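You operate a simulated robot arm through the tools that you are given. There is no shell and no other tool.

The job below is to be done with a simulated robot arm. You get a single attempt, and the scene is never put back.

TASK
Make room on the top of the grey bench for the purple effect box (marked "+7"). At the end: the purple effect box stands where the yellow effect box (marked "-5") stood; the yellow effect box from the top of the grey bench is on the top of the white bench; the blue fob is on the white carton (marked "LEADS"); the orange effect box (marked "+3") from the top of the grey bench is on the top of the white bench; one of the purple caps from the top of the grey bench is on the top of the white bench; whatever was shut is shut again. Leave all else as you found it, and nothing knocked over.

It is judged by the outcome, as a careful person would: the job done as asked, and still so three seconds after it is handed in. It fails if anything else is knocked over, pushed out of place, dropped, spilled or broken. Lids that push on must go on centred and level and be pressed home; caps that screw on are set level and turned clockwise until they are tight.

THE ROBOT
A 7-joint arm with a two-finger gripper, fixed in place. Base frame: the origin is at the foot of the arm, x ahead of it, y to its left, z up; the work surface is at about z = 0.74. Units: m, rad, N and s.
With the tool pointing down near the work surface it reaches from about 0.32 to 0.72 m from the base axis. Its first joint turns from -1.152 to 1.152 rad. Payload 2.45 kg.
The tool frame sits at the grasp point between the pads (the TCP): z along the fingers, y along the line on which they close. The tips reach 0.026 m beyond it. The gripper opens to 0.096 m. The gripper's body begins 0.069 m behind the TCP.
Orientation is that of the tool frame in the base frame, as a unit quaternion [x, y, z, w]. With the fingers straight down and closing along the base's y, the tool's x points along the base's -x, its y along +y and its z along -z.

THE INTERFACE
- The arm moves only by the tool jog_arm. Its argument "commands" is a list of rows, each an object of numbers (a shift or turn left out is 0, a gripper value left out holds the last): "ax", "ay", "az": the turn, a rotation vector about the tool's x, y, z in units of 90 degrees (1.0 is 90 degrees); "tx", "ty", "tz": the shift along the tool's x, y, z in units of 300 mm (1.0 is 300 mm); "fingers": the closure, from 0 (fully open) to 1 (shut). In form: [{"ax": .., "ay": .., "az": .., "tx": .., "ty": .., "tz": .., "fingers": ..}, ...]. A call has 1 to 20 rows; each row is the pose to reach, as a shift and turn from the pose commanded when the call began, along the tool's axes at that moment. A call with a number of a shift or a turn outside -1 to 1 is refused whole. Rows are played at 5 a second. More than 0.05 m and 0.15 rad between two rows, or a gripper value outside its range, and nothing of the call is played. A pose out of reach is approached as far as the arm can. The call stops where the force on the tool passes 40 N (or 10 N more than at its start, if that is more) or the arm is blocked; 0.2 s more then pass. Each finger halts on what it meets, pressing with about 43 N; the grip force reading is that of the motor and also rises with nothing between the fingers. The clock runs only during rows and for 0.2 s after the last one: add rows that repeat a pose to give the fingers time. The reply holds the time, the measured pose of the TCP, the force on the tool along the base axes, the opening and the grip force, in the units named above and with some noise, with the torque about the TCP (base axes, N m) and any sound that the robot's microphone picked up.
- Cameras (640 x 400 px; columns grow to the right, rows downward): "scene" is fixed at [0.1683, -0.4014, 1.4086]; the picture's right is [0.70, -0.72, 0.00], its down [-0.51, -0.49, -0.71] and it looks along [0.51, 0.49, -0.71] (base axes); focal length 239 px, centre (320, 200). "wrist" rides on the gripper at [0.082, 0.003, -0.098] in the tool frame; the picture's right is [-0.04, 1.00, 0.00], its down [-0.73, -0.03, -0.68] and it looks along [-0.68, -0.03, 0.73] (tool axes); focal length 256 px, centre (320, 200). There is no depth. A picture from a camera that has moved, and an enlarged one, comes with that camera's place and axes in the base frame and with its lens.
- snapshot(camera): a new picture of that camera. It takes no simulated time.
- inspect(camera, box): a new picture of the part [left, top, right, bottom] of that camera's present view, enlarged. It takes no simulated time.
- hand_in(): hands the job in; it is judged then, once.

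Places have to be worked out from the pictures, the camera data and where the tool is seen. Open the gripper and draw the arm clear of the work before you hand the job in, unless the task says otherwise.

The tools are called after "Emit:" by a JSON object that holds its "op" and its "data". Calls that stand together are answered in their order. jog_arm: Moves the arm, as the interface text tells. Its arguments: {"type":"object","properties":{"commands":{"type":"array","items":{"type":"object","properties":{"ax":{"type":"number"},"ay":{"type":"number"},"az":{"type":"number"},"tx":{"type":"number"},"ty":{"type":"number"},"tz":{"type":"number"},"fingers":{"type":"number"}}}}},"required":["commands"]} The other tools are called the same way: snapshot (camera) takes a picture; inspect (camera, box) takes an enlarged picture of a part of a camera's view; hand_in () hands the job in.

At the start:

```text
time: 0.0
tcp_pos: [0.3554, 0.0775, 1.1493]
ee_rot: [0.001, 1.0, 0.0, 0.0]
wrist_force: [-0.4, -0.1, -0.6]
moment: [0.01, 0.05, 0.01]
grip_width: 0.0959
finger_force: 0.0
```

scene: 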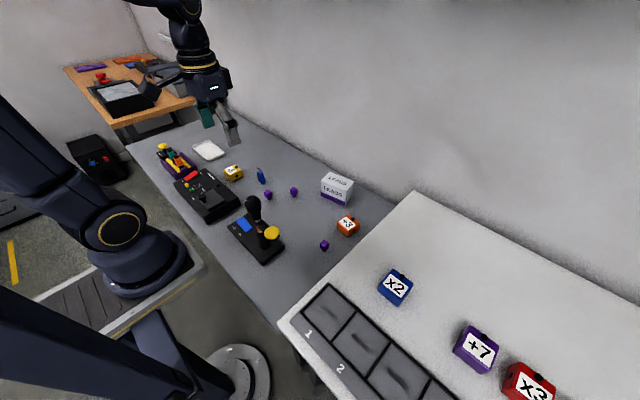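
wrist: 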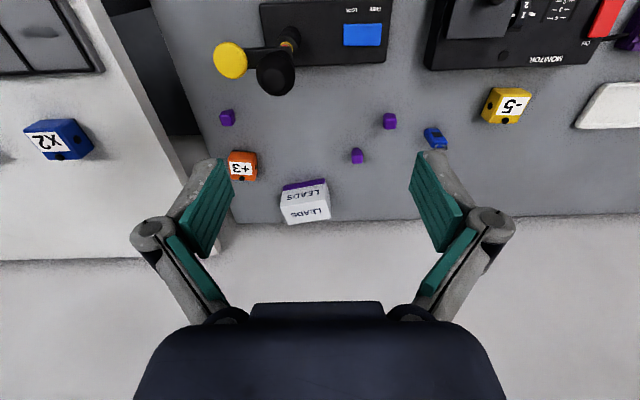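

I'll start by looking closely at both views to identify the objects and work out where they are.

Emit:
{"op": "inspect", "data": {"camera": "scene", "box": [120, 120, 280, 220]}}

Emit:
{"op": "inspect", "data": {"camera": "scene", "box": [220, 150, 380, 250]}}

Emit:
{"op": "inspect", "data": {"camera": "scene", "box": [280, 240, 560, 400]}}

Emit:
{"op": "inspect", "data": {"camera": "wrist", "box": [200, 80, 360, 240]}}

Emit:
{"op": "inspect", "data": {"camera": "wrist", "box": [340, 60, 540, 185]}}

```text
4.00 times, centred on (200, 170) of scene
camera zoom: at [0.1683, -0.4014, 1.4086], right [0.7, -0.72, 0.0], down [-0.51, -0.49, -0.71], along [0.51, 0.49, -0.71], focal length 956 px, centre (800, 320)
```

zoom: 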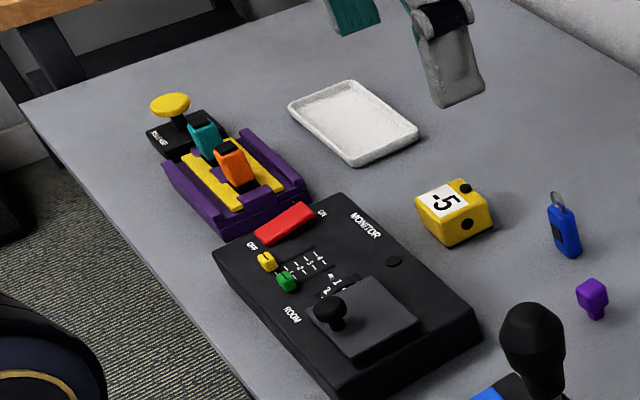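

```text
4.00 times, centred on (300, 200) of scene
camera zoom: at [0.1683, -0.4014, 1.4086], right [0.7, -0.72, 0.0], down [-0.51, -0.49, -0.71], along [0.51, 0.49, -0.71], focal length 956 px, centre (400, 200)
```

zoom: 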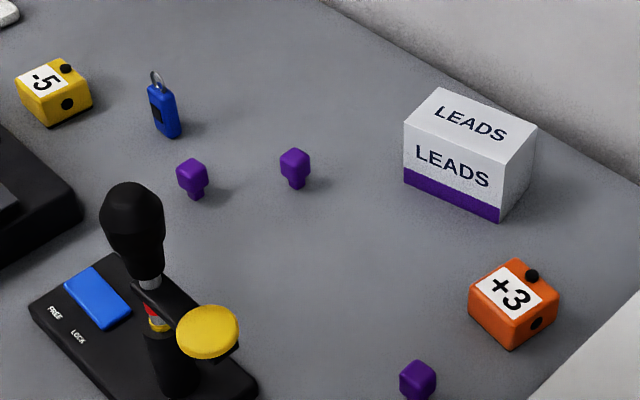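

```text
2.29 times, centred on (420, 320) of scene
camera zoom: at [0.1683, -0.4014, 1.4086], right [0.7, -0.72, 0.0], down [-0.51, -0.49, -0.71], along [0.51, 0.49, -0.71], focal length 546 px, centre (91, -74)
```

zoom: 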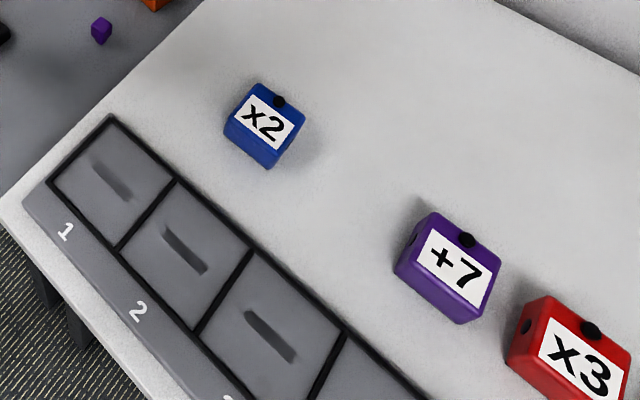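

```text
2.50 times, centred on (280, 160) of wrist
camera zoom: at [0.2733, 0.0804, 1.2469], right [0.04, 1.0, 0.0], down [0.73, -0.03, 0.68], along [0.68, -0.03, -0.73], focal length 640 px, centre (420, 300)
```

zoom: 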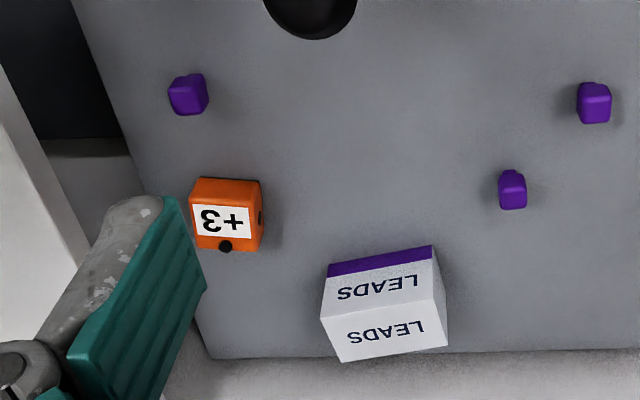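

```text
3.20 times, centred on (440, 122) of wrist
camera zoom: at [0.2733, 0.0804, 1.2469], right [0.04, 1.0, 0.0], down [0.73, -0.03, 0.68], along [0.68, -0.03, -0.73], focal length 819 px, centre (-64, 448)
```

zoom: 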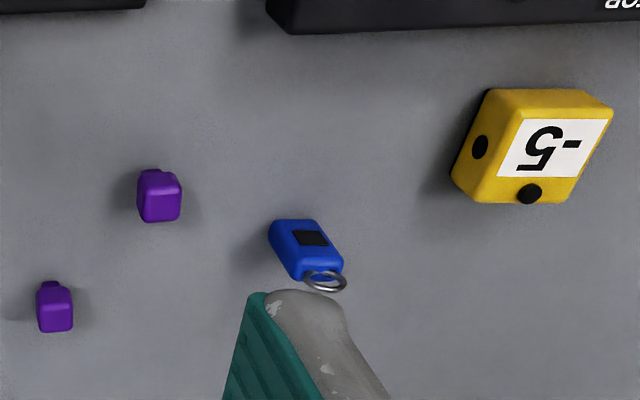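

From the two views I triangulate the grey top at about z=0.74 and the white bench top at about z=0.86, with its edge near y=-0.207. The orange box is near (0.60,-0.11), yellow near (0.483,0.418), the fob near (0.547,0.305) and the carton near (0.70,0.03). Next I move above the orange box for a closer look.

Emit:
{"op": "jog_arm", "data": {"commands": [{"tx": -0.0976, "ty": -0.0893, "tz": 0.0714, "fingers": 0}, {"tx": -0.195, "ty": -0.1786, "tz": 0.143}, {"tx": -0.293, "ty": -0.268, "tz": 0.214}, {"tx": -0.39, "ty": -0.357, "tz": 0.286}, {"tx": -0.488, "ty": -0.446, "tz": 0.357}, {"tx": -0.585, "ty": -0.536, "tz": 0.429}, {"tx": -0.683, "ty": -0.625, "tz": 0.5}, {"tx": -0.683, "ty": -0.625, "tz": 0.5}]}}

Emit:
{"op": "snapshot", "data": {"camera": "wrist"}}

Emit:
{"op": "snapshot", "data": {"camera": "scene"}}

```text
time: 1.8
tcp_pos: [0.5609, -0.1117, 1.0043]
ee_rot: [-0.001, 1.0, 0.0, 0.001]
wrist_force: [1.0, -0.6, 0.1]
moment: [0.01, -0.02, -0.02]
grip_width: 0.0959
finger_force: 0.2
```

```text
taken
camera wrist: at [0.4797, -0.1088, 1.1013], right [0.04, 1.0, 0.0], down [0.73, -0.03, 0.68], along [0.68, -0.03, -0.73], focal length 256 px, centre (320, 200)
```

wrist: 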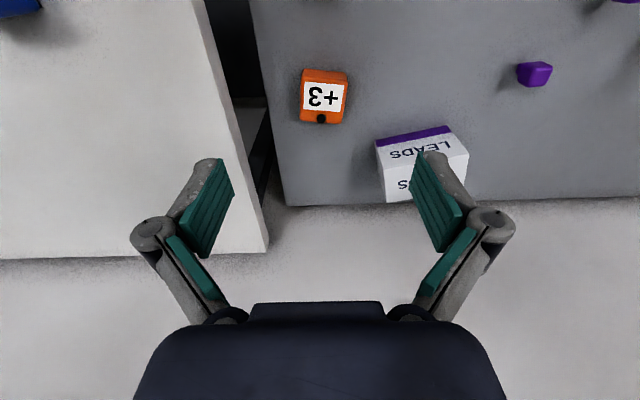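

```text
taken
```

scene: 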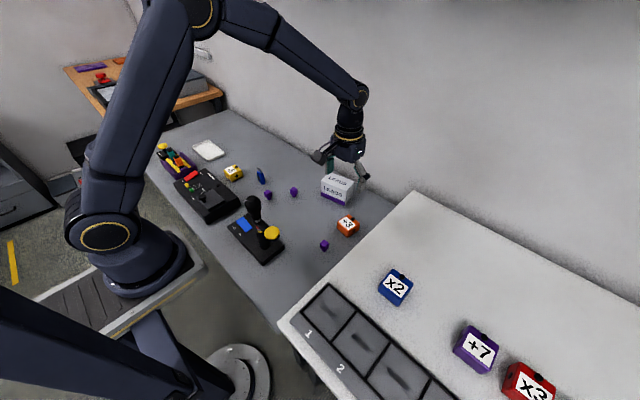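

The orange box reads as (0.605,-0.111). I enlarge this view to get its yaw and size, and do the same for the carton.

Emit:
{"op": "inspect", "data": {"camera": "wrist", "box": [280, 50, 376, 110]}}

Emit:
{"op": "inspect", "data": {"camera": "scene", "box": [300, 160, 380, 260]}}

```text
6.67 times, centred on (328, 80) of wrist
camera zoom: at [0.4797, -0.1088, 1.1013], right [0.04, 1.0, 0.0], down [0.73, -0.03, 0.68], along [0.68, -0.03, -0.73], focal length 1707 px, centre (267, 1000)
```

zoom: 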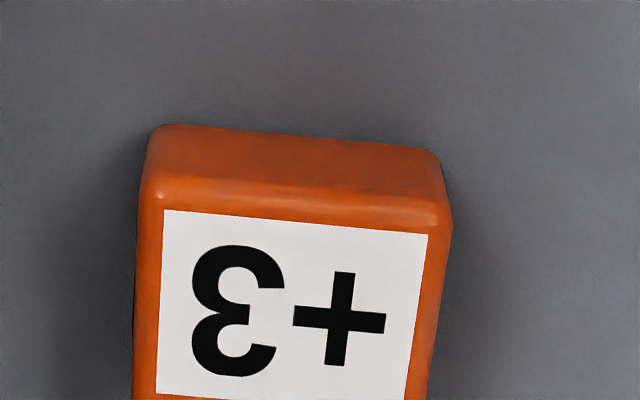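

```text
4.00 times, centred on (340, 210) of scene
camera zoom: at [0.1683, -0.4015, 1.4086], right [0.7, -0.72, 0.0], down [-0.51, -0.49, -0.71], along [0.51, 0.49, -0.71], focal length 956 px, centre (240, 160)
```

zoom: 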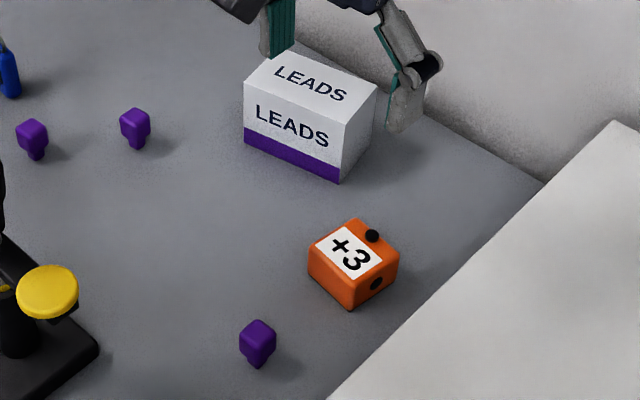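

The orange box is about 53 mm square, centred near (0.606,-0.110), and yawed about -0.13 rad. I descend to z=0.85 above it with matching yaw, then check.

Emit:
{"op": "jog_arm", "data": {"commands": [{"tx": -0.0375, "ty": 0.0015, "tz": 0.1285, "az": 0.021, "fingers": 0}, {"tx": -0.075, "ty": 0.003, "tz": 0.257, "az": 0.042}, {"tx": -0.1125, "ty": 0.0045, "tz": 0.3855, "az": 0.063}, {"tx": -0.15, "ty": 0.006, "tz": 0.514, "az": 0.083}, {"tx": -0.15, "ty": 0.006, "tz": 0.514, "az": 0.083}, {"tx": -0.15, "ty": 0.006, "tz": 0.514, "az": 0.083}]}}

Emit:
{"op": "snapshot", "data": {"camera": "wrist"}}

Emit:
{"op": "inspect", "data": {"camera": "scene", "box": [300, 160, 380, 260]}}

```text
time: 3.2
tcp_pos: [0.605, -0.1077, 0.8476]
ee_rot: [0.065, 0.998, 0.0, 0.0]
wrist_force: [0.4, 0.6, -0.3]
moment: [0.03, -0.02, 0.02]
grip_width: 0.0962
finger_force: 0.0
```

```text
taken
camera wrist: at [0.5251, -0.0941, 0.944], right [0.17, 0.99, 0.0], down [0.72, -0.12, 0.68], along [0.67, -0.12, -0.73], focal length 256 px, centre (320, 200)
```

wrist: 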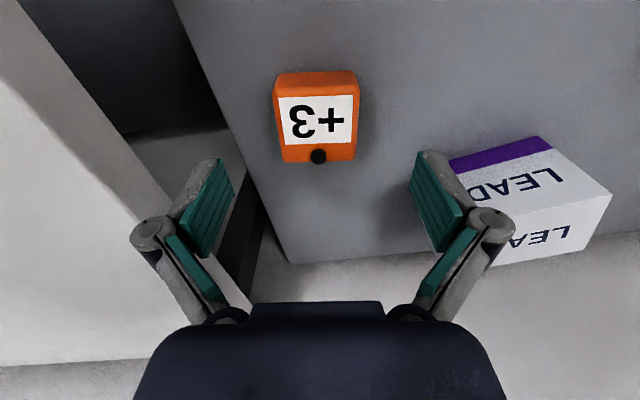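

```text
4.00 times, centred on (340, 210) of scene
camera zoom: at [0.1683, -0.4014, 1.4086], right [0.7, -0.72, 0.0], down [-0.51, -0.49, -0.71], along [0.51, 0.49, -0.71], focal length 956 px, centre (240, 160)
```

zoom: 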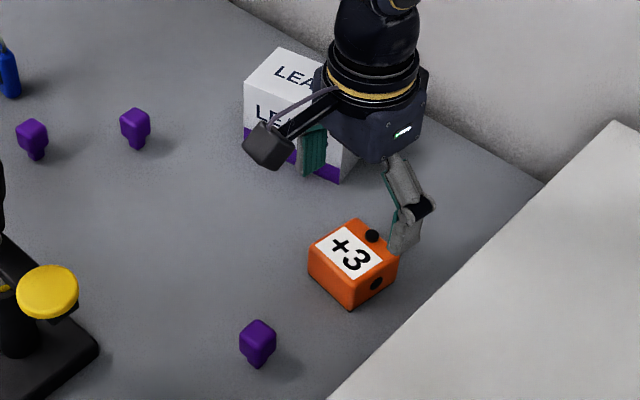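

The fingers straddle the box with clearance on both sides. I descend to z=0.774 and close.

Emit:
{"op": "jog_arm", "data": {"commands": [{"tx": 0.002, "ty": -0.008, "tz": 0.08, "fingers": 0}, {"tx": 0.002, "ty": -0.008, "tz": 0.16}, {"tx": 0.002, "ty": -0.008, "tz": 0.245}, {"tx": 0.002, "ty": -0.008, "tz": 0.245}, {"tx": 0.002, "ty": -0.008, "tz": 0.245, "fingers": 1}, {"tx": 0.002, "ty": -0.008, "tz": 0.245}, {"tx": 0.002, "ty": -0.008, "tz": 0.245}, {"tx": 0.002, "ty": -0.008, "tz": 0.245}, {"tx": 0.002, "ty": -0.008, "tz": 0.245}]}}

Emit:
{"op": "inspect", "data": {"camera": "scene", "box": [300, 160, 380, 260]}}

Emit:
{"op": "snapshot", "data": {"camera": "wrist"}}

```text
time: 5.2
tcp_pos: [0.6062, -0.1105, 0.7726]
ee_rot: [0.065, 0.998, 0.0, 0.0]
wrist_force: [0.2, 0.2, 0.4]
moment: [0.05, 0.0, 0.01]
grip_width: 0.0573
finger_force: 43.1
```

```text
4.00 times, centred on (340, 210) of scene
camera zoom: at [0.1683, -0.4014, 1.4086], right [0.7, -0.72, 0.0], down [-0.51, -0.49, -0.71], along [0.51, 0.49, -0.71], focal length 956 px, centre (240, 160)
```

zoom: 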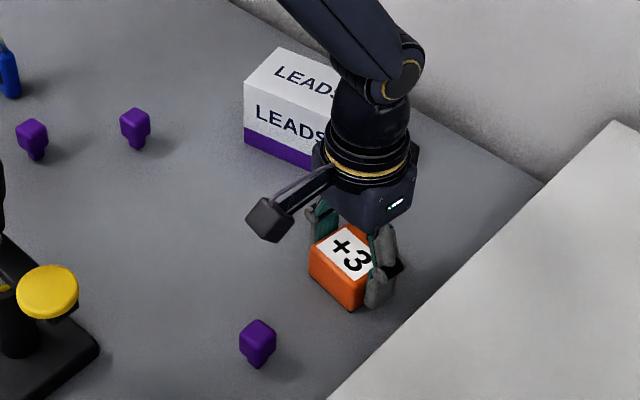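

```text
taken
camera wrist: at [0.5255, -0.0974, 0.8702], right [0.17, 0.99, 0.0], down [0.72, -0.12, 0.68], along [0.67, -0.12, -0.73], focal length 256 px, centre (320, 200)
```

wrist: 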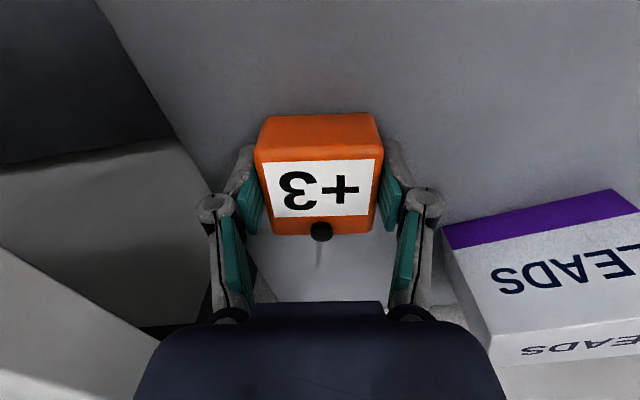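

The box is held at 57 mm width. I lift it 0.17 m and carry it over the white bench to about (0.60,-0.33).

Emit:
{"op": "jog_arm", "data": {"commands": [{"tz": -0.1}, {"tz": -0.25}, {"tz": -0.4}, {"tz": -0.56}, {"tx": -0.015, "ty": -0.146, "tz": -0.56}, {"tx": -0.03, "ty": -0.291, "tz": -0.56}, {"tx": -0.045, "ty": -0.437, "tz": -0.56}, {"tx": -0.06, "ty": -0.582, "tz": -0.56}, {"tx": -0.075, "ty": -0.728, "tz": -0.56}, {"tx": -0.075, "ty": -0.728, "tz": -0.56}]}}

Emit:
{"op": "snapshot", "data": {"camera": "scene"}}

Emit:
{"op": "snapshot", "data": {"camera": "wrist"}}

```text
time: 7.4
tcp_pos: [0.5974, -0.3304, 0.9394]
ee_rot: [0.065, 0.998, 0.001, 0.0]
wrist_force: [-0.5, 0.0, -1.5]
moment: [0.0, 0.01, 0.01]
grip_width: 0.0571
finger_force: 43.2
```

```text
taken
```

scene: 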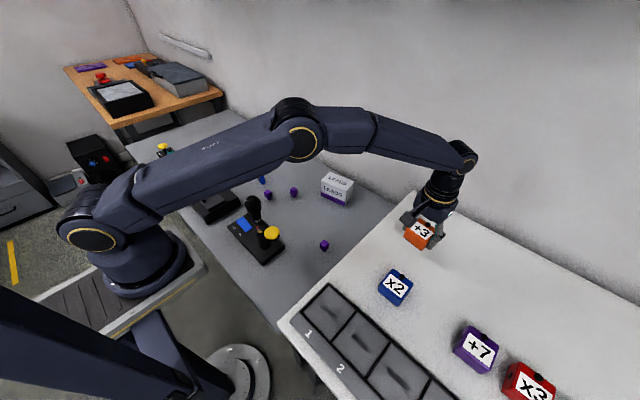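

```text
taken
camera wrist: at [0.5181, -0.3173, 1.0365], right [0.17, 0.99, 0.0], down [0.72, -0.12, 0.68], along [0.67, -0.11, -0.73], focal length 256 px, centre (320, 200)
```

wrist: 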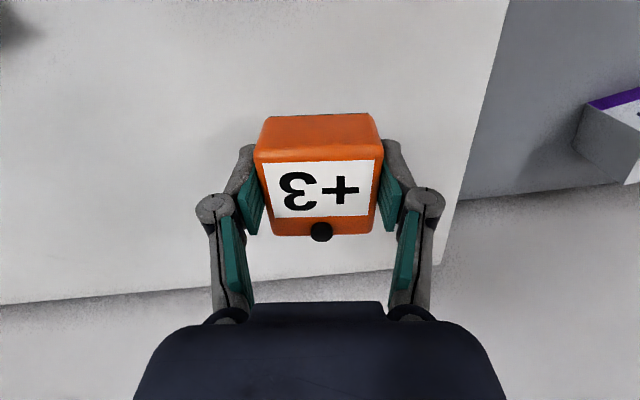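

The white bench below is clear. I lower toward the estimated contact height (TCP about 0.893), stopping slightly above it first.

Emit:
{"op": "jog_arm", "data": {"commands": [{"tz": 0.04}, {"tz": 0.08}, {"tz": 0.12}, {"tz": 0.125}]}}

Emit:
{"op": "inspect", "data": {"camera": "scene", "box": [360, 190, 500, 310]}}

```text
time: 8.4
tcp_pos: [0.598, -0.3314, 0.9033]
ee_rot: [0.065, 0.998, 0.0, 0.0]
wrist_force: [-1.0, 0.0, -1.1]
moment: [-0.02, 0.02, -0.03]
grip_width: 0.0571
finger_force: 42.5
```

```text
3.33 times, centred on (430, 250) of scene
camera zoom: at [0.1683, -0.4015, 1.4086], right [0.7, -0.72, 0.0], down [-0.51, -0.49, -0.71], along [0.51, 0.49, -0.71], focal length 797 px, centre (-47, 33)
```

zoom: 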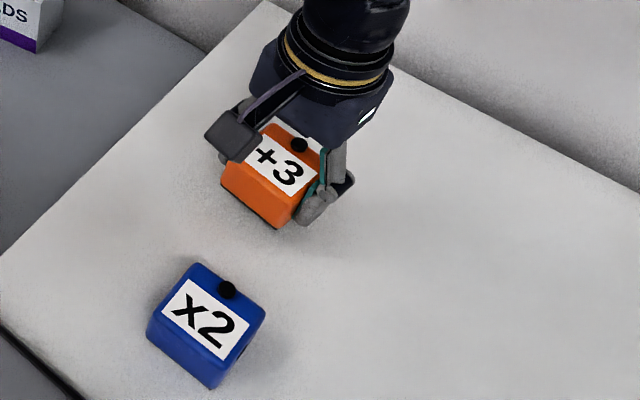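

There is no contact yet at TCP z=0.903. I continue in 2 mm steps, watching the force.

Emit:
{"op": "jog_arm", "data": {"commands": [{"tz": 0.007}, {"tz": 0.014}, {"tz": 0.02}, {"tz": 0.02}]}}

```text
time: 9.4
tcp_pos: [0.5993, -0.3289, 0.8958]
ee_rot: [0.066, 0.998, -0.001, 0.0]
wrist_force: [-0.1, -0.1, -1.1]
moment: [-0.02, 0.05, 0.0]
grip_width: 0.0574
finger_force: 43.6
```

Emit:
{"op": "jog_arm", "data": {"commands": [{"tz": 0.006}, {"tz": 0.012}, {"tz": 0.012}]}}

```text
time: 10.2
tcp_pos: [0.5986, -0.3285, 0.8927]
ee_rot: [0.065, 0.998, -0.001, 0.0]
wrist_force: [-0.6, 0.7, -0.8]
moment: [0.0, 0.02, -0.03]
grip_width: 0.057
finger_force: 43.0
```

No contact yet, so I keep lowering in small steps.

Emit:
{"op": "jog_arm", "data": {"commands": [{"tz": 0.005}, {"tz": 0.01}, {"tz": 0.01}]}}

Emit:
{"op": "inspect", "data": {"camera": "scene", "box": [390, 210, 460, 260]}}

```text
time: 11.0
tcp_pos: [0.5985, -0.3303, 0.8888]
ee_rot: [0.066, 0.998, 0.0, 0.0]
wrist_force: [-0.1, 0.6, -2.0]
moment: [0.01, -0.02, 0.0]
grip_width: 0.0573
finger_force: 43.2
```

```text
8.00 times, centred on (425, 235) of scene
camera zoom: at [0.1683, -0.4015, 1.4086], right [0.7, -0.72, 0.0], down [-0.51, -0.49, -0.71], along [0.51, 0.49, -0.71], focal length 1913 px, centre (-520, -80)
```

zoom: 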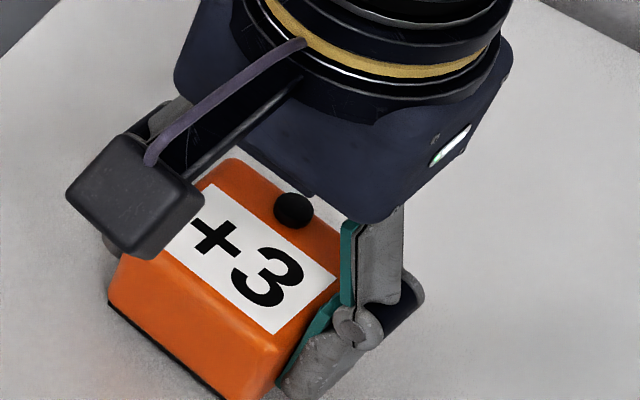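

The force is still negative (box weight only), so I keep going.

Emit:
{"op": "jog_arm", "data": {"commands": [{"tz": 0.005}, {"tz": 0.01}, {"tz": 0.01}]}}

```text
time: 11.8
tcp_pos: [0.5974, -0.3306, 0.887]
ee_rot: [0.065, 0.998, 0.001, 0.0]
wrist_force: [0.4, -0.1, -2.5]
moment: [-0.01, 0.01, -0.02]
grip_width: 0.0573
finger_force: 43.2
```

Emit:
{"op": "jog_arm", "data": {"commands": [{"tz": 0.005}, {"tz": 0.01}, {"tz": 0.01}]}}

```text
time: 12.6
tcp_pos: [0.5982, -0.3305, 0.8838]
ee_rot: [0.066, 0.998, 0.0, 0.0]
wrist_force: [0.4, 0.0, -2.2]
moment: [0.01, 0.01, 0.01]
grip_width: 0.0573
finger_force: 42.8
```

Emit:
{"op": "jog_arm", "data": {"commands": [{"tz": 0.003}, {"tz": 0.006}, {"tz": 0.01}, {"tz": 0.01}]}}

Emit:
{"op": "inspect", "data": {"camera": "scene", "box": [390, 210, 460, 260]}}

```text
time: 13.6
tcp_pos: [0.5966, -0.3308, 0.8842]
ee_rot: [0.066, 0.998, 0.0, 0.001]
wrist_force: [-3.8, 4.8, 20.4]
moment: [0.33, 0.49, -0.09]
grip_width: 0.0574
finger_force: 43.2
```

```text
8.00 times, centred on (425, 235) of scene
camera zoom: at [0.1678, -0.4011, 1.4088], right [0.7, -0.72, 0.0], down [-0.51, -0.49, -0.71], along [0.51, 0.49, -0.71], focal length 1913 px, centre (-520, -80)
```

zoom: 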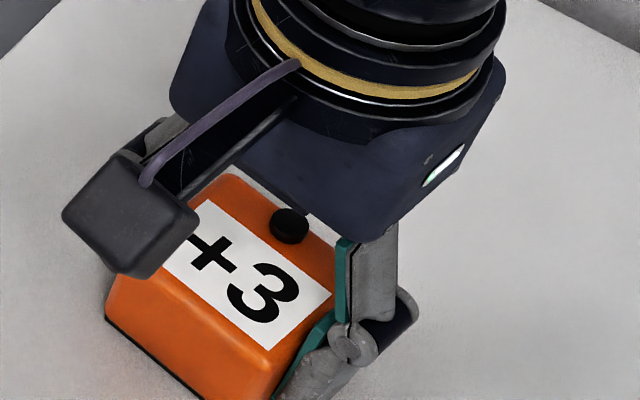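

Contact was made (20 N) at TCP z of about 0.8835, which puts the white top at about 0.851. I ease off slightly, open the fingers and retreat upward.

Emit:
{"op": "jog_arm", "data": {"commands": [{"tz": -0.004}, {"tz": -0.004, "fingers": 0}, {"tz": -0.004}, {"tz": -0.004}, {"tz": -0.004}, {"tz": -0.004}, {"tz": -0.1}, {"tz": -0.25}, {"tz": -0.4}, {"tz": -0.4}]}}

Emit:
{"op": "snapshot", "data": {"camera": "wrist"}}

Emit:
{"op": "inspect", "data": {"camera": "scene", "box": [360, 190, 500, 310]}}

```text
time: 15.8
tcp_pos: [0.5952, -0.3303, 1.0032]
ee_rot: [0.065, 0.998, 0.001, 0.0]
wrist_force: [0.5, -0.2, -0.1]
moment: [0.0, -0.01, 0.01]
grip_width: 0.0961
finger_force: 0.1
```

```text
taken
camera wrist: at [0.5152, -0.3168, 1.1], right [0.17, 0.99, 0.0], down [0.72, -0.12, 0.68], along [0.67, -0.12, -0.73], focal length 256 px, centre (320, 200)
```

wrist: 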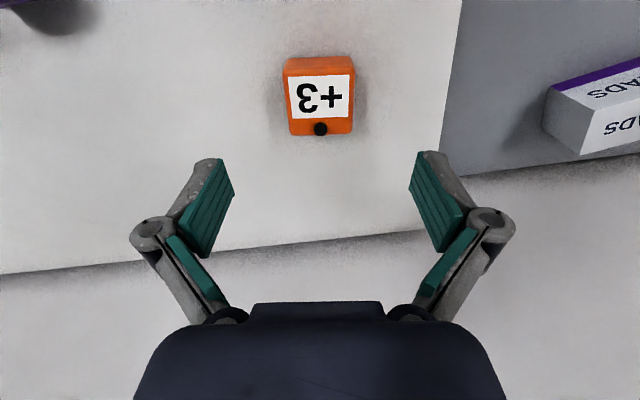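

```text
3.33 times, centred on (430, 250) of scene
camera zoom: at [0.1683, -0.4014, 1.4086], right [0.7, -0.72, 0.0], down [-0.51, -0.49, -0.71], along [0.51, 0.49, -0.71], focal length 797 px, centre (-47, 33)
```

zoom: 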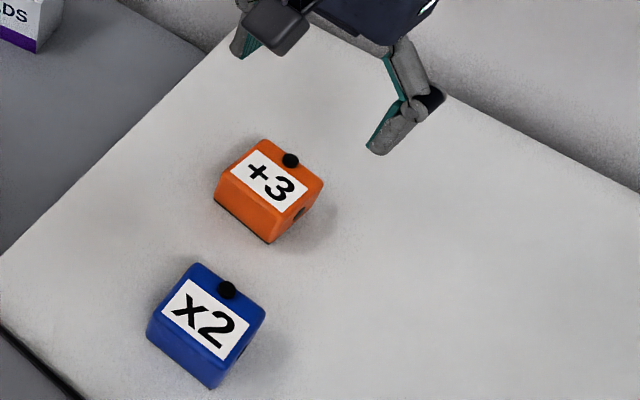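

Orange is placed and standing on the white bench. Now I move to look at the purple cap near (0.497,-0.118), straightening the yaw on the way.

Emit:
{"op": "jog_arm", "data": {"commands": [{"tx": 0.1, "ty": 0.106, "tz": 0.03, "az": -0.014}, {"tx": 0.201, "ty": 0.211, "tz": 0.08, "az": -0.028}, {"tx": 0.302, "ty": 0.317, "tz": 0.12, "az": -0.042}, {"tx": 0.403, "ty": 0.423, "tz": 0.16, "az": -0.055}, {"tx": 0.503, "ty": 0.528, "tz": 0.2, "az": -0.069}, {"tx": 0.604, "ty": 0.634, "tz": 0.243, "az": -0.083}, {"tx": 0.604, "ty": 0.634, "tz": 0.243, "az": -0.083}]}}

Emit:
{"op": "snapshot", "data": {"camera": "wrist"}}

Emit:
{"op": "inspect", "data": {"camera": "scene", "box": [290, 220, 370, 270]}}

```text
time: 17.4
tcp_pos: [0.4445, -0.1211, 0.9296]
ee_rot: [-0.001, 1.0, 0.0, 0.0]
wrist_force: [-0.1, 0.3, -0.3]
moment: [-0.01, 0.01, -0.03]
grip_width: 0.0959
finger_force: 0.1
```

```text
taken
camera wrist: at [0.3624, -0.1175, 1.0258], right [0.04, 1.0, 0.0], down [0.73, -0.03, 0.68], along [0.68, -0.03, -0.73], focal length 256 px, centre (320, 200)
```

wrist: 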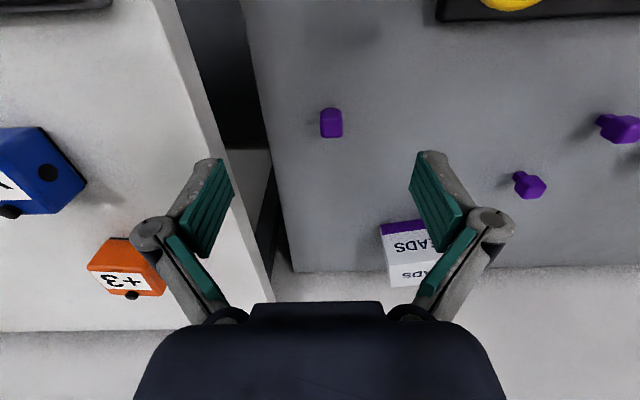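

```text
8.00 times, centred on (330, 245) of scene
camera zoom: at [0.1683, -0.4014, 1.4086], right [0.7, -0.72, 0.0], down [-0.51, -0.49, -0.71], along [0.51, 0.49, -0.71], focal length 1913 px, centre (240, -160)
```

zoom: 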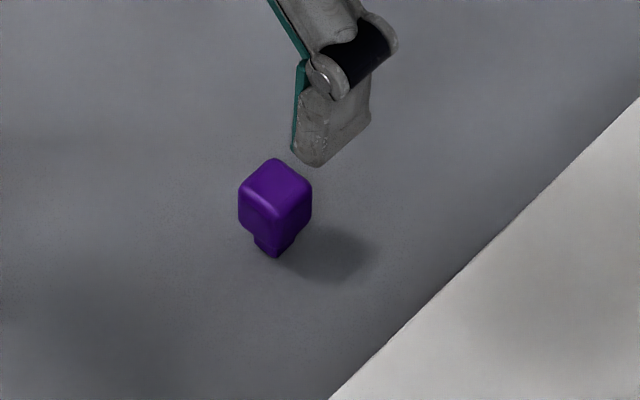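

Emit:
{"op": "inspect", "data": {"camera": "wrist", "box": [300, 90, 364, 150]}}

Emit:
{"op": "inspect", "data": {"camera": "scene", "box": [310, 230, 342, 254]}}

```text
6.67 times, centred on (332, 120) of wrist
camera zoom: at [0.3624, -0.1175, 1.0258], right [0.04, 1.0, 0.0], down [0.73, -0.03, 0.68], along [0.68, -0.03, -0.73], focal length 1707 px, centre (240, 733)
```

zoom: 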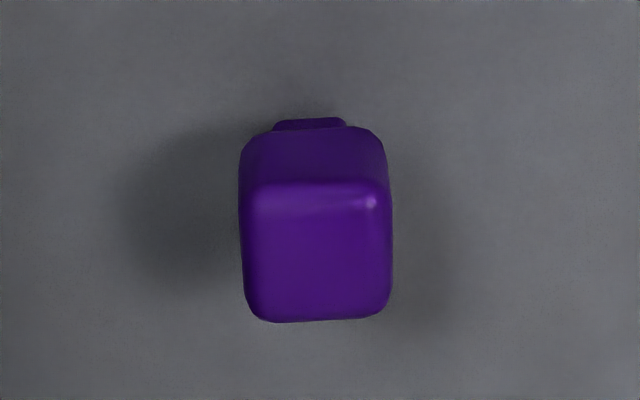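

```text
16.00 times, centred on (326, 242) of scene
camera zoom: at [0.1683, -0.4014, 1.4086], right [0.7, -0.72, 0.0], down [-0.51, -0.49, -0.71], along [0.51, 0.49, -0.71], focal length 3825 px, centre (224, -472)
```

zoom: 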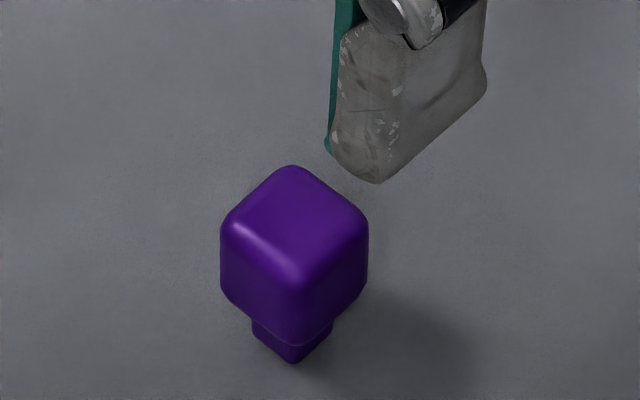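

The cap stands on a narrow peg near (0.493,-0.109), and its head is about 23 mm wide and nearly aligned with the base axes. I move above it with the fingers partly closed and check the centring.

Emit:
{"op": "jog_arm", "data": {"commands": [{"tx": -0.054, "ty": 0.012, "tz": 0.1, "fingers": 0.45}, {"tx": -0.108, "ty": 0.025, "tz": 0.2}, {"tx": -0.162, "ty": 0.037, "tz": 0.299}, {"tx": -0.162, "ty": 0.037, "tz": 0.299}, {"tx": -0.162, "ty": 0.037, "tz": 0.299}]}}

Emit:
{"op": "snapshot", "data": {"camera": "wrist"}}

Emit:
{"op": "inspect", "data": {"camera": "scene", "box": [294, 220, 358, 260]}}

```text
time: 18.6
tcp_pos: [0.492, -0.1056, 0.8397]
ee_rot: [0.0, 1.0, 0.0, 0.0]
wrist_force: [0.3, 0.8, 0.5]
moment: [0.01, -0.03, 0.01]
grip_width: 0.0528
finger_force: 0.0
```

```text
taken
camera wrist: at [0.41, -0.103, 0.9363], right [0.04, 1.0, 0.0], down [0.73, -0.03, 0.68], along [0.68, -0.03, -0.73], focal length 256 px, centre (320, 200)
```

wrist: 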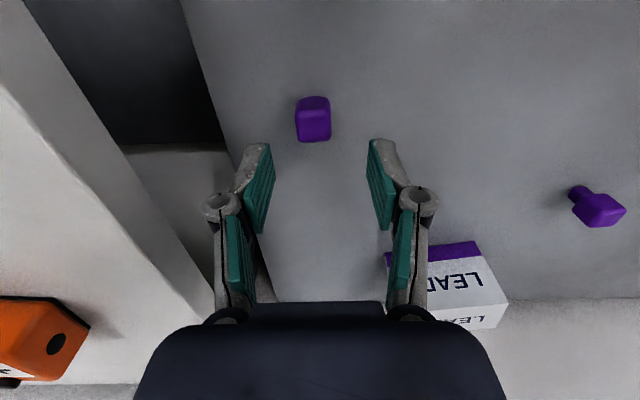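

```text
10.00 times, centred on (326, 240) of scene
camera zoom: at [0.1683, -0.4014, 1.4086], right [0.7, -0.72, 0.0], down [-0.51, -0.49, -0.71], along [0.51, 0.49, -0.71], focal length 2391 px, centre (260, -200)
```

zoom: 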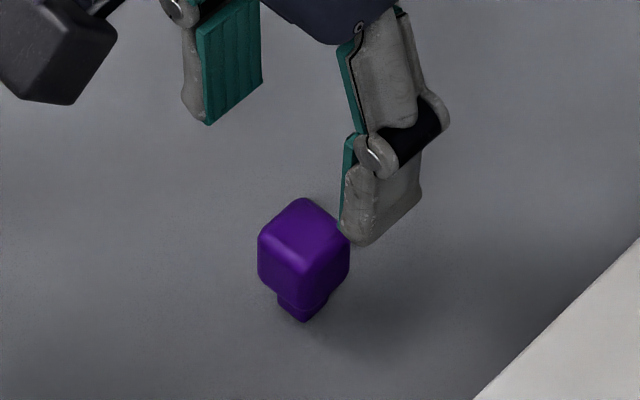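

The image puts the cap about 5 mm toward -y from the finger centre. I correct that and descend to z=0.79 to check again.

Emit:
{"op": "jog_arm", "data": {"commands": [{"ty": -0.0167, "tz": 0.0}, {"ty": -0.0167, "tz": 0.08}, {"ty": -0.0167, "tz": 0.165}, {"ty": -0.0167, "tz": 0.165}]}}

Emit:
{"op": "snapshot", "data": {"camera": "wrist"}}

Emit:
{"op": "inspect", "data": {"camera": "scene", "box": [294, 220, 358, 260]}}

```text
time: 19.6
tcp_pos: [0.4908, -0.111, 0.7913]
ee_rot: [0.0, 1.0, 0.0, 0.0]
wrist_force: [-0.2, -0.3, -0.5]
moment: [-0.03, 0.0, 0.04]
grip_width: 0.0527
finger_force: 0.0
```

```text
taken
camera wrist: at [0.4092, -0.108, 0.8867], right [0.04, 1.0, 0.0], down [0.73, -0.03, 0.68], along [0.68, -0.03, -0.73], focal length 256 px, centre (320, 200)
```

wrist: 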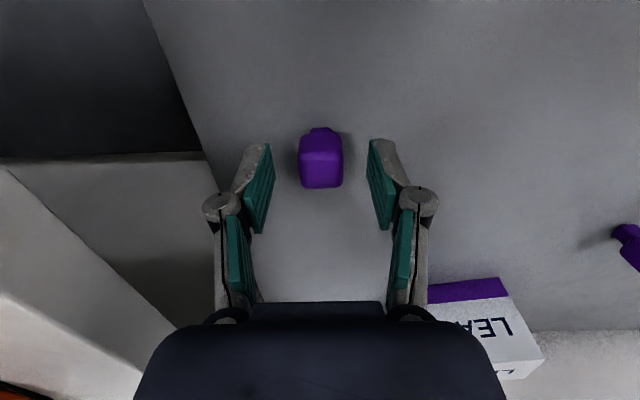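

```text
10.00 times, centred on (326, 240) of scene
camera zoom: at [0.1683, -0.4014, 1.4086], right [0.7, -0.72, 0.0], down [-0.51, -0.49, -0.71], along [0.51, 0.49, -0.71], focal length 2391 px, centre (260, -200)
```

zoom: 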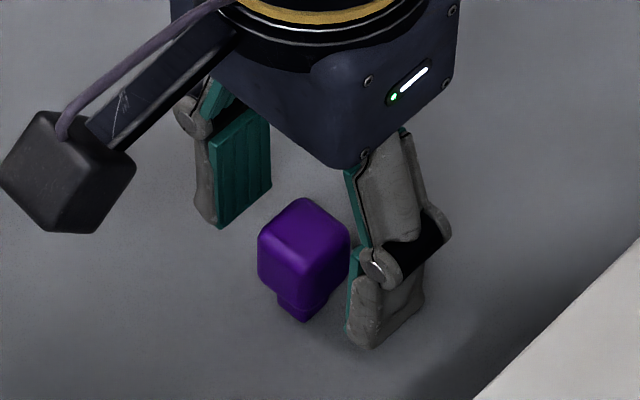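

It's centred now. I descend to z=0.770 and close gently around the cap.

Emit:
{"op": "jog_arm", "data": {"commands": [{"tx": -0.008, "tz": 0.035}, {"tx": -0.008, "tz": 0.07}, {"tx": -0.008, "tz": 0.07, "fingers": 0.6}, {"tx": -0.008, "tz": 0.07, "fingers": 0.7}, {"tx": -0.008, "tz": 0.07, "fingers": 0.8}, {"tx": -0.008, "tz": 0.07, "fingers": 1}, {"tx": -0.008, "tz": 0.07}, {"tx": -0.008, "tz": 0.07}]}}

Emit:
{"op": "snapshot", "data": {"camera": "wrist"}}

Emit:
{"op": "inspect", "data": {"camera": "scene", "box": [294, 220, 358, 260]}}

```text
time: 21.4
tcp_pos: [0.4934, -0.1114, 0.7681]
ee_rot: [-0.001, 1.0, 0.0, 0.0]
wrist_force: [-0.2, -0.7, -0.1]
moment: [-0.02, -0.02, 0.01]
grip_width: 0.0213
finger_force: 43.1
```

```text
taken
camera wrist: at [0.4115, -0.1083, 0.866], right [0.04, 1.0, 0.0], down [0.73, -0.03, 0.68], along [0.68, -0.03, -0.73], focal length 256 px, centre (320, 200)
```

wrist: 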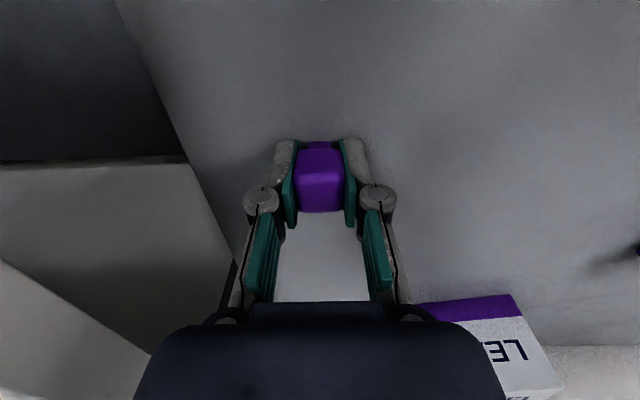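

```text
10.00 times, centred on (326, 240) of scene
camera zoom: at [0.1683, -0.4014, 1.4086], right [0.7, -0.72, 0.0], down [-0.51, -0.49, -0.71], along [0.51, 0.49, -0.71], focal length 2391 px, centre (260, -200)
```

zoom: 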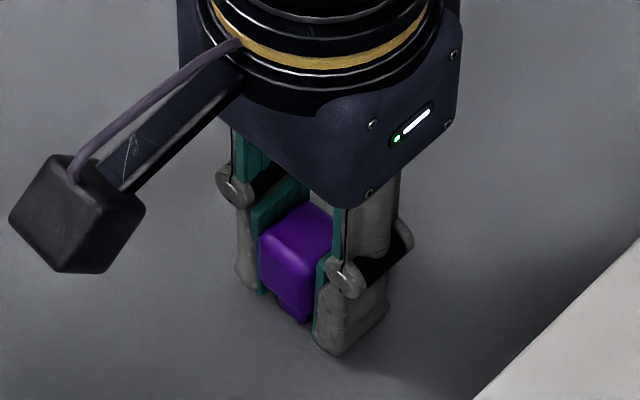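

The cap is held upright. I lift it, carry it to (0.43,-0.255) on the white bench and lower to just above contact (expected TCP about 0.879).

Emit:
{"op": "jog_arm", "data": {"commands": [{"tz": -0.1}, {"tz": -0.25}, {"tz": -0.4}, {"tz": -0.56}, {"tx": 0.05, "ty": -0.121, "tz": -0.56}, {"tx": 0.1, "ty": -0.242, "tz": -0.56}, {"tx": 0.15, "ty": -0.363, "tz": -0.56}, {"tx": 0.2, "ty": -0.483, "tz": -0.56}, {"tx": 0.2, "ty": -0.483, "tz": -0.5}, {"tx": 0.2, "ty": -0.483, "tz": -0.44}, {"tx": 0.2, "ty": -0.483, "tz": -0.4}, {"tx": 0.2, "ty": -0.483, "tz": -0.4}]}}

Emit:
{"op": "inspect", "data": {"camera": "scene", "box": [310, 220, 430, 320]}}

```text
time: 24.0
tcp_pos: [0.4333, -0.256, 0.8882]
ee_rot: [0.0, 1.0, 0.0, 0.001]
wrist_force: [0.4, 0.3, -0.4]
moment: [0.01, -0.01, -0.01]
grip_width: 0.0212
finger_force: 43.6
```

```text
4.00 times, centred on (370, 270) of scene
camera zoom: at [0.1683, -0.4015, 1.4086], right [0.7, -0.72, 0.0], down [-0.51, -0.49, -0.71], along [0.51, 0.49, -0.71], focal length 956 px, centre (120, -80)
```

zoom: 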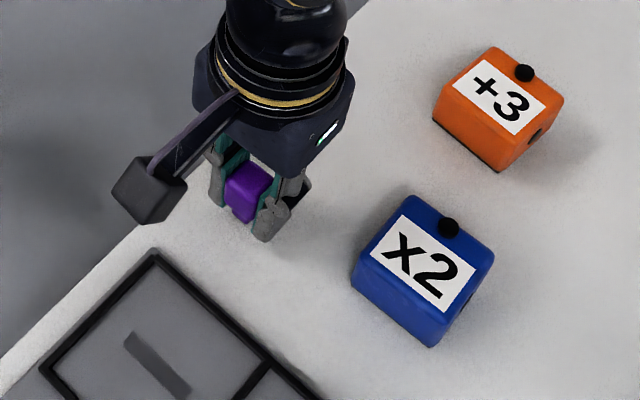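

Emit:
{"op": "jog_arm", "data": {"commands": [{"tz": 0.01}, {"tz": 0.02}, {"tz": 0.022}, {"tz": 0.022}]}}

```text
time: 25.0
tcp_pos: [0.4339, -0.257, 0.8815]
ee_rot: [0.0, 1.0, 0.001, 0.0]
wrist_force: [0.7, -0.4, -0.7]
moment: [0.03, -0.03, 0.01]
grip_width: 0.0212
finger_force: 42.6
```

There's no contact yet. I use finer steps and watch for the z force to go positive.

Emit:
{"op": "jog_arm", "data": {"commands": [{"tz": 0.003}, {"tz": 0.006}, {"tz": 0.006}]}}

```text
time: 25.8
tcp_pos: [0.4331, -0.2558, 0.8792]
ee_rot: [0.001, 1.0, -0.001, 0.001]
wrist_force: [-0.9, -0.2, -1.2]
moment: [0.01, 0.01, 0.01]
grip_width: 0.0214
finger_force: 43.5
```

Emit:
{"op": "jog_arm", "data": {"commands": [{"tz": 0.003}, {"tz": 0.006}, {"tz": 0.006}]}}

```text
time: 26.6
tcp_pos: [0.4328, -0.2566, 0.8781]
ee_rot: [0.001, 1.0, 0.001, 0.0]
wrist_force: [-3.4, 2.5, 17.2]
moment: [0.05, 0.15, -0.02]
grip_width: 0.0212
finger_force: 43.0
```

Contact was made (17 N). I ease off 1 mm, open partway and retreat straight up.

Emit:
{"op": "jog_arm", "data": {"commands": [{"tz": -0.003}, {"tz": -0.003, "fingers": 0.7}, {"tz": -0.003, "fingers": 0.6}, {"tz": -0.003, "fingers": 0.5}, {"tz": -0.003, "fingers": 0.45}, {"tz": -0.003}, {"tz": -0.06}, {"tz": -0.16}, {"tz": -0.3}, {"tz": -0.3}]}}

Emit:
{"op": "inspect", "data": {"camera": "scene", "box": [310, 220, 430, 320]}}

Emit:
{"op": "snapshot", "data": {"camera": "wrist"}}

```text
time: 28.8
tcp_pos: [0.4333, -0.2553, 0.9707]
ee_rot: [0.001, 1.0, 0.0, 0.0]
wrist_force: [0.0, 0.5, 0.6]
moment: [0.04, -0.01, 0.02]
grip_width: 0.0526
finger_force: 0.0
```

```text
4.00 times, centred on (370, 270) of scene
camera zoom: at [0.1683, -0.4014, 1.4086], right [0.7, -0.72, 0.0], down [-0.51, -0.49, -0.71], along [0.51, 0.49, -0.71], focal length 956 px, centre (120, -80)
```

zoom: 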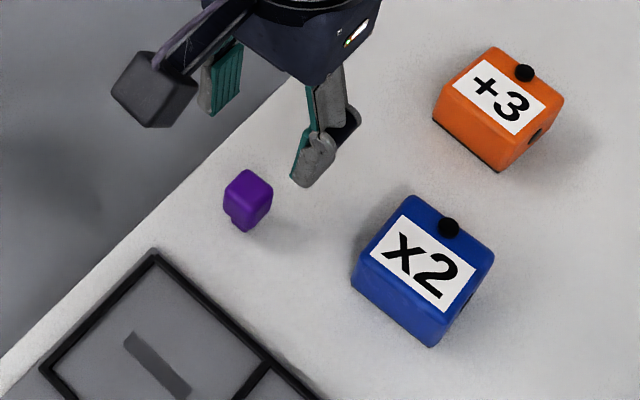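

```text
taken
camera wrist: at [0.3528, -0.2537, 1.0671], right [0.04, 1.0, 0.0], down [0.73, -0.03, 0.68], along [0.68, -0.03, -0.73], focal length 256 px, centre (320, 200)
```

wrist: 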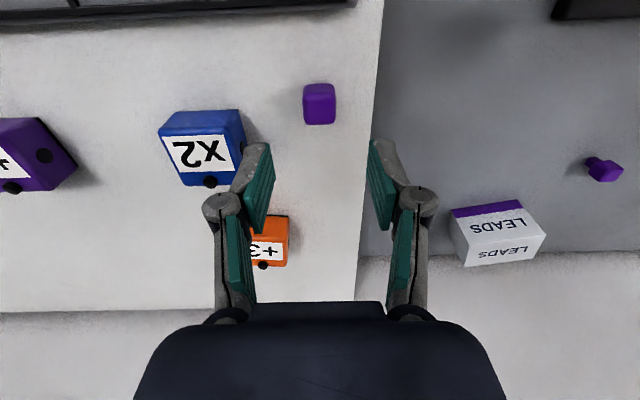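

The cap stands upright on the white bench. Now I swing over toward the yellow box in stages at safe height.

Emit:
{"op": "jog_arm", "data": {"commands": [{"ty": 0.15, "tz": -0.05, "fingers": 0}, {"ty": 0.3, "tz": -0.1}, {"ty": 0.45, "tz": -0.1}, {"ty": 0.6, "tz": -0.1}, {"ty": 0.75, "tz": -0.1}, {"ty": 0.9, "tz": -0.1}, {"ty": 1.0, "tz": -0.1}]}}

Emit:
{"op": "jog_arm", "data": {"commands": [{"ty": 0.15}, {"ty": 0.3}, {"ty": 0.45}, {"ty": 0.6}, {"ty": 0.75}, {"ty": 0.9}, {"ty": 1.0}, {"ty": 1.0}]}}

Emit:
{"op": "snapshot", "data": {"camera": "wrist"}}

Emit:
{"op": "snapshot", "data": {"camera": "scene"}}

```text
time: 30.4
tcp_pos: [0.4344, 0.0472, 1.0009]
ee_rot: [0.0, 1.0, 0.0, 0.0]
wrist_force: [1.4, 0.4, -0.6]
moment: [-0.01, 0.0, 0.0]
grip_width: 0.096
finger_force: 0.0
```

```text
time: 32.2
tcp_pos: [0.4331, 0.3419, 0.999]
ee_rot: [0.001, 1.0, 0.001, 0.0]
wrist_force: [0.1, 0.4, 0.3]
moment: [0.01, -0.01, 0.04]
grip_width: 0.0959
finger_force: 0.1
```

```text
taken
camera wrist: at [0.3523, 0.3437, 1.0954], right [0.04, 1.0, 0.0], down [0.73, -0.03, 0.68], along [0.68, -0.03, -0.73], focal length 256 px, centre (320, 200)
```

wrist: 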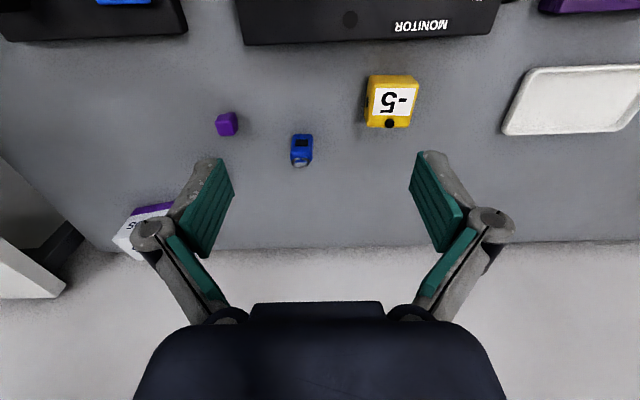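

```text
taken
```

scene: 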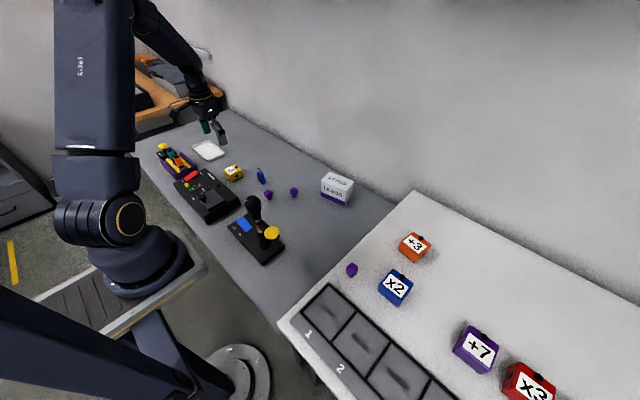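

Emit:
{"op": "inspect", "data": {"camera": "wrist", "box": [344, 62, 440, 142]}}

Emit:
{"op": "inspect", "data": {"camera": "scene", "box": [210, 155, 258, 190]}}

Emit:
{"op": "inspect", "data": {"camera": "wrist", "box": [270, 120, 334, 180]}}

```text
5.00 times, centred on (392, 102) of wrist
camera zoom: at [0.3523, 0.3437, 1.0954], right [0.04, 1.0, 0.0], down [0.73, -0.03, 0.68], along [0.68, -0.03, -0.73], focal length 1280 px, centre (-40, 690)
```

zoom: 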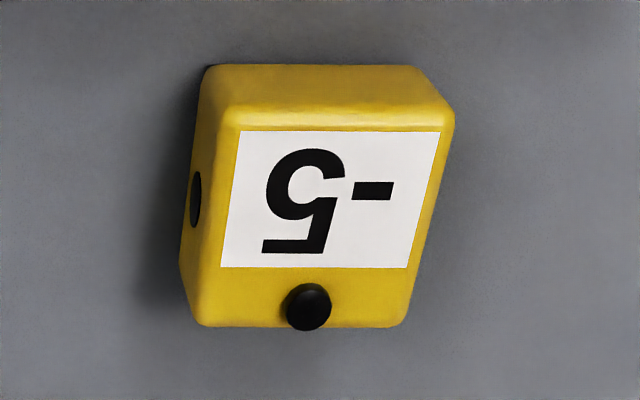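

```text
11.43 times, centred on (234, 172) of scene
camera zoom: at [0.1683, -0.4014, 1.4086], right [0.7, -0.72, 0.0], down [-0.51, -0.49, -0.71], along [0.51, 0.49, -0.71], focal length 2732 px, centre (1303, 514)
```

zoom: 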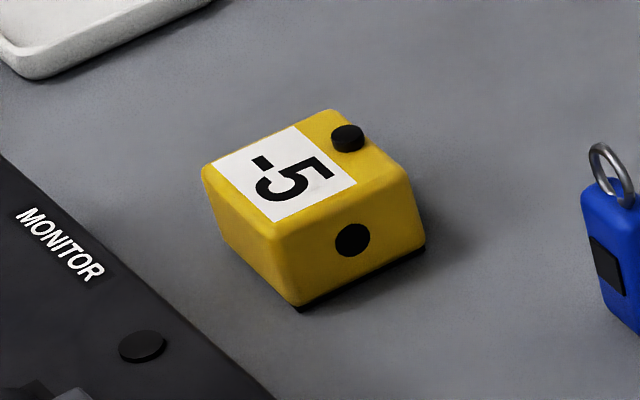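

```text
6.67 times, centred on (302, 150) of wrist
camera zoom: at [0.3523, 0.3437, 1.0954], right [0.04, 1.0, 0.0], down [0.73, -0.03, 0.68], along [0.68, -0.03, -0.73], focal length 1707 px, centre (440, 533)
```

zoom: 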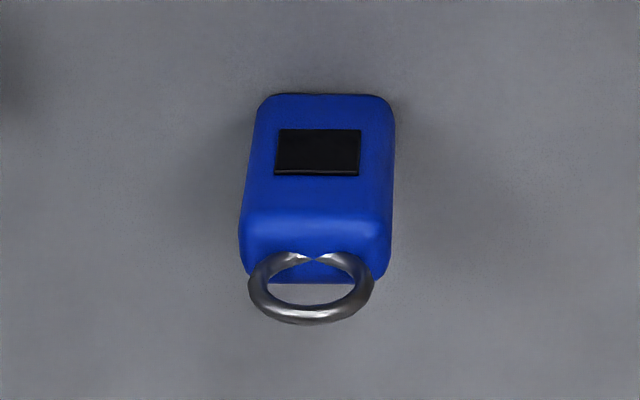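

Yellow is near (0.487,0.426) with yaw about -0.045. I move to hover over it at z=0.85.

Emit:
{"op": "jog_arm", "data": {"commands": [{"tx": -0.045, "ty": 0.07, "tz": 0.12, "az": 0.007, "fingers": 0}, {"tx": -0.09, "ty": 0.14, "tz": 0.25, "az": 0.014}, {"tx": -0.135, "ty": 0.21, "tz": 0.375, "az": 0.021}, {"tx": -0.18, "ty": 0.28, "tz": 0.497, "az": 0.029}, {"tx": -0.18, "ty": 0.28, "tz": 0.497, "az": 0.029}, {"tx": -0.18, "ty": 0.28, "tz": 0.497, "az": 0.029}]}}

Emit:
{"op": "snapshot", "data": {"camera": "wrist"}}

Emit:
{"op": "inspect", "data": {"camera": "wrist", "box": [260, 70, 400, 170]}}

Emit:
{"op": "inspect", "data": {"camera": "scene", "box": [190, 130, 286, 200]}}

```text
time: 33.6
tcp_pos: [0.4881, 0.4299, 0.847]
ee_rot: [0.023, 1.0, -0.001, 0.0]
wrist_force: [-0.1, -0.4, 0.5]
moment: [0.01, -0.02, -0.05]
grip_width: 0.0961
finger_force: 0.0
```

```text
taken
camera wrist: at [0.4071, 0.4361, 0.9436], right [0.09, 1.0, 0.0], down [0.73, -0.06, 0.68], along [0.68, -0.06, -0.73], focal length 256 px, centre (320, 200)
```

wrist: 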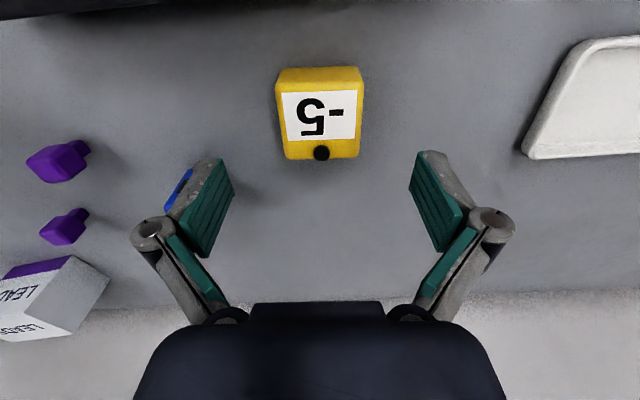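

```text
4.00 times, centred on (330, 120) of wrist
camera zoom: at [0.4071, 0.4361, 0.9436], right [0.09, 1.0, 0.0], down [0.73, -0.06, 0.68], along [0.68, -0.06, -0.73], focal length 1024 px, centre (280, 520)
```

zoom: 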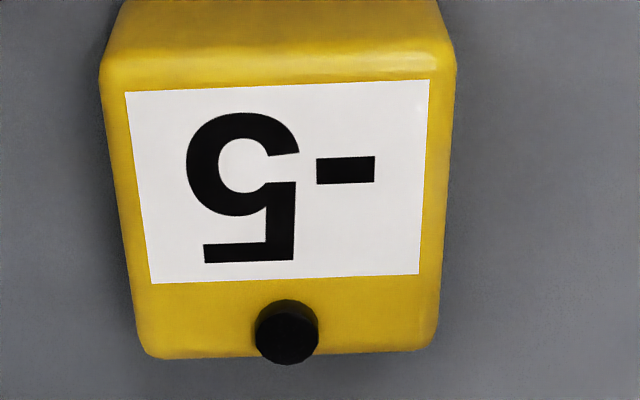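

```text
5.71 times, centred on (238, 165) of scene
camera zoom: at [0.1683, -0.4014, 1.4086], right [0.7, -0.72, 0.0], down [-0.51, -0.49, -0.71], along [0.51, 0.49, -0.71], focal length 1366 px, centre (789, 400)
```

zoom: 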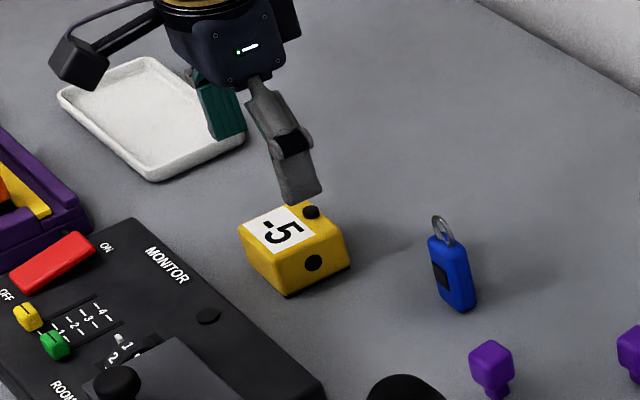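

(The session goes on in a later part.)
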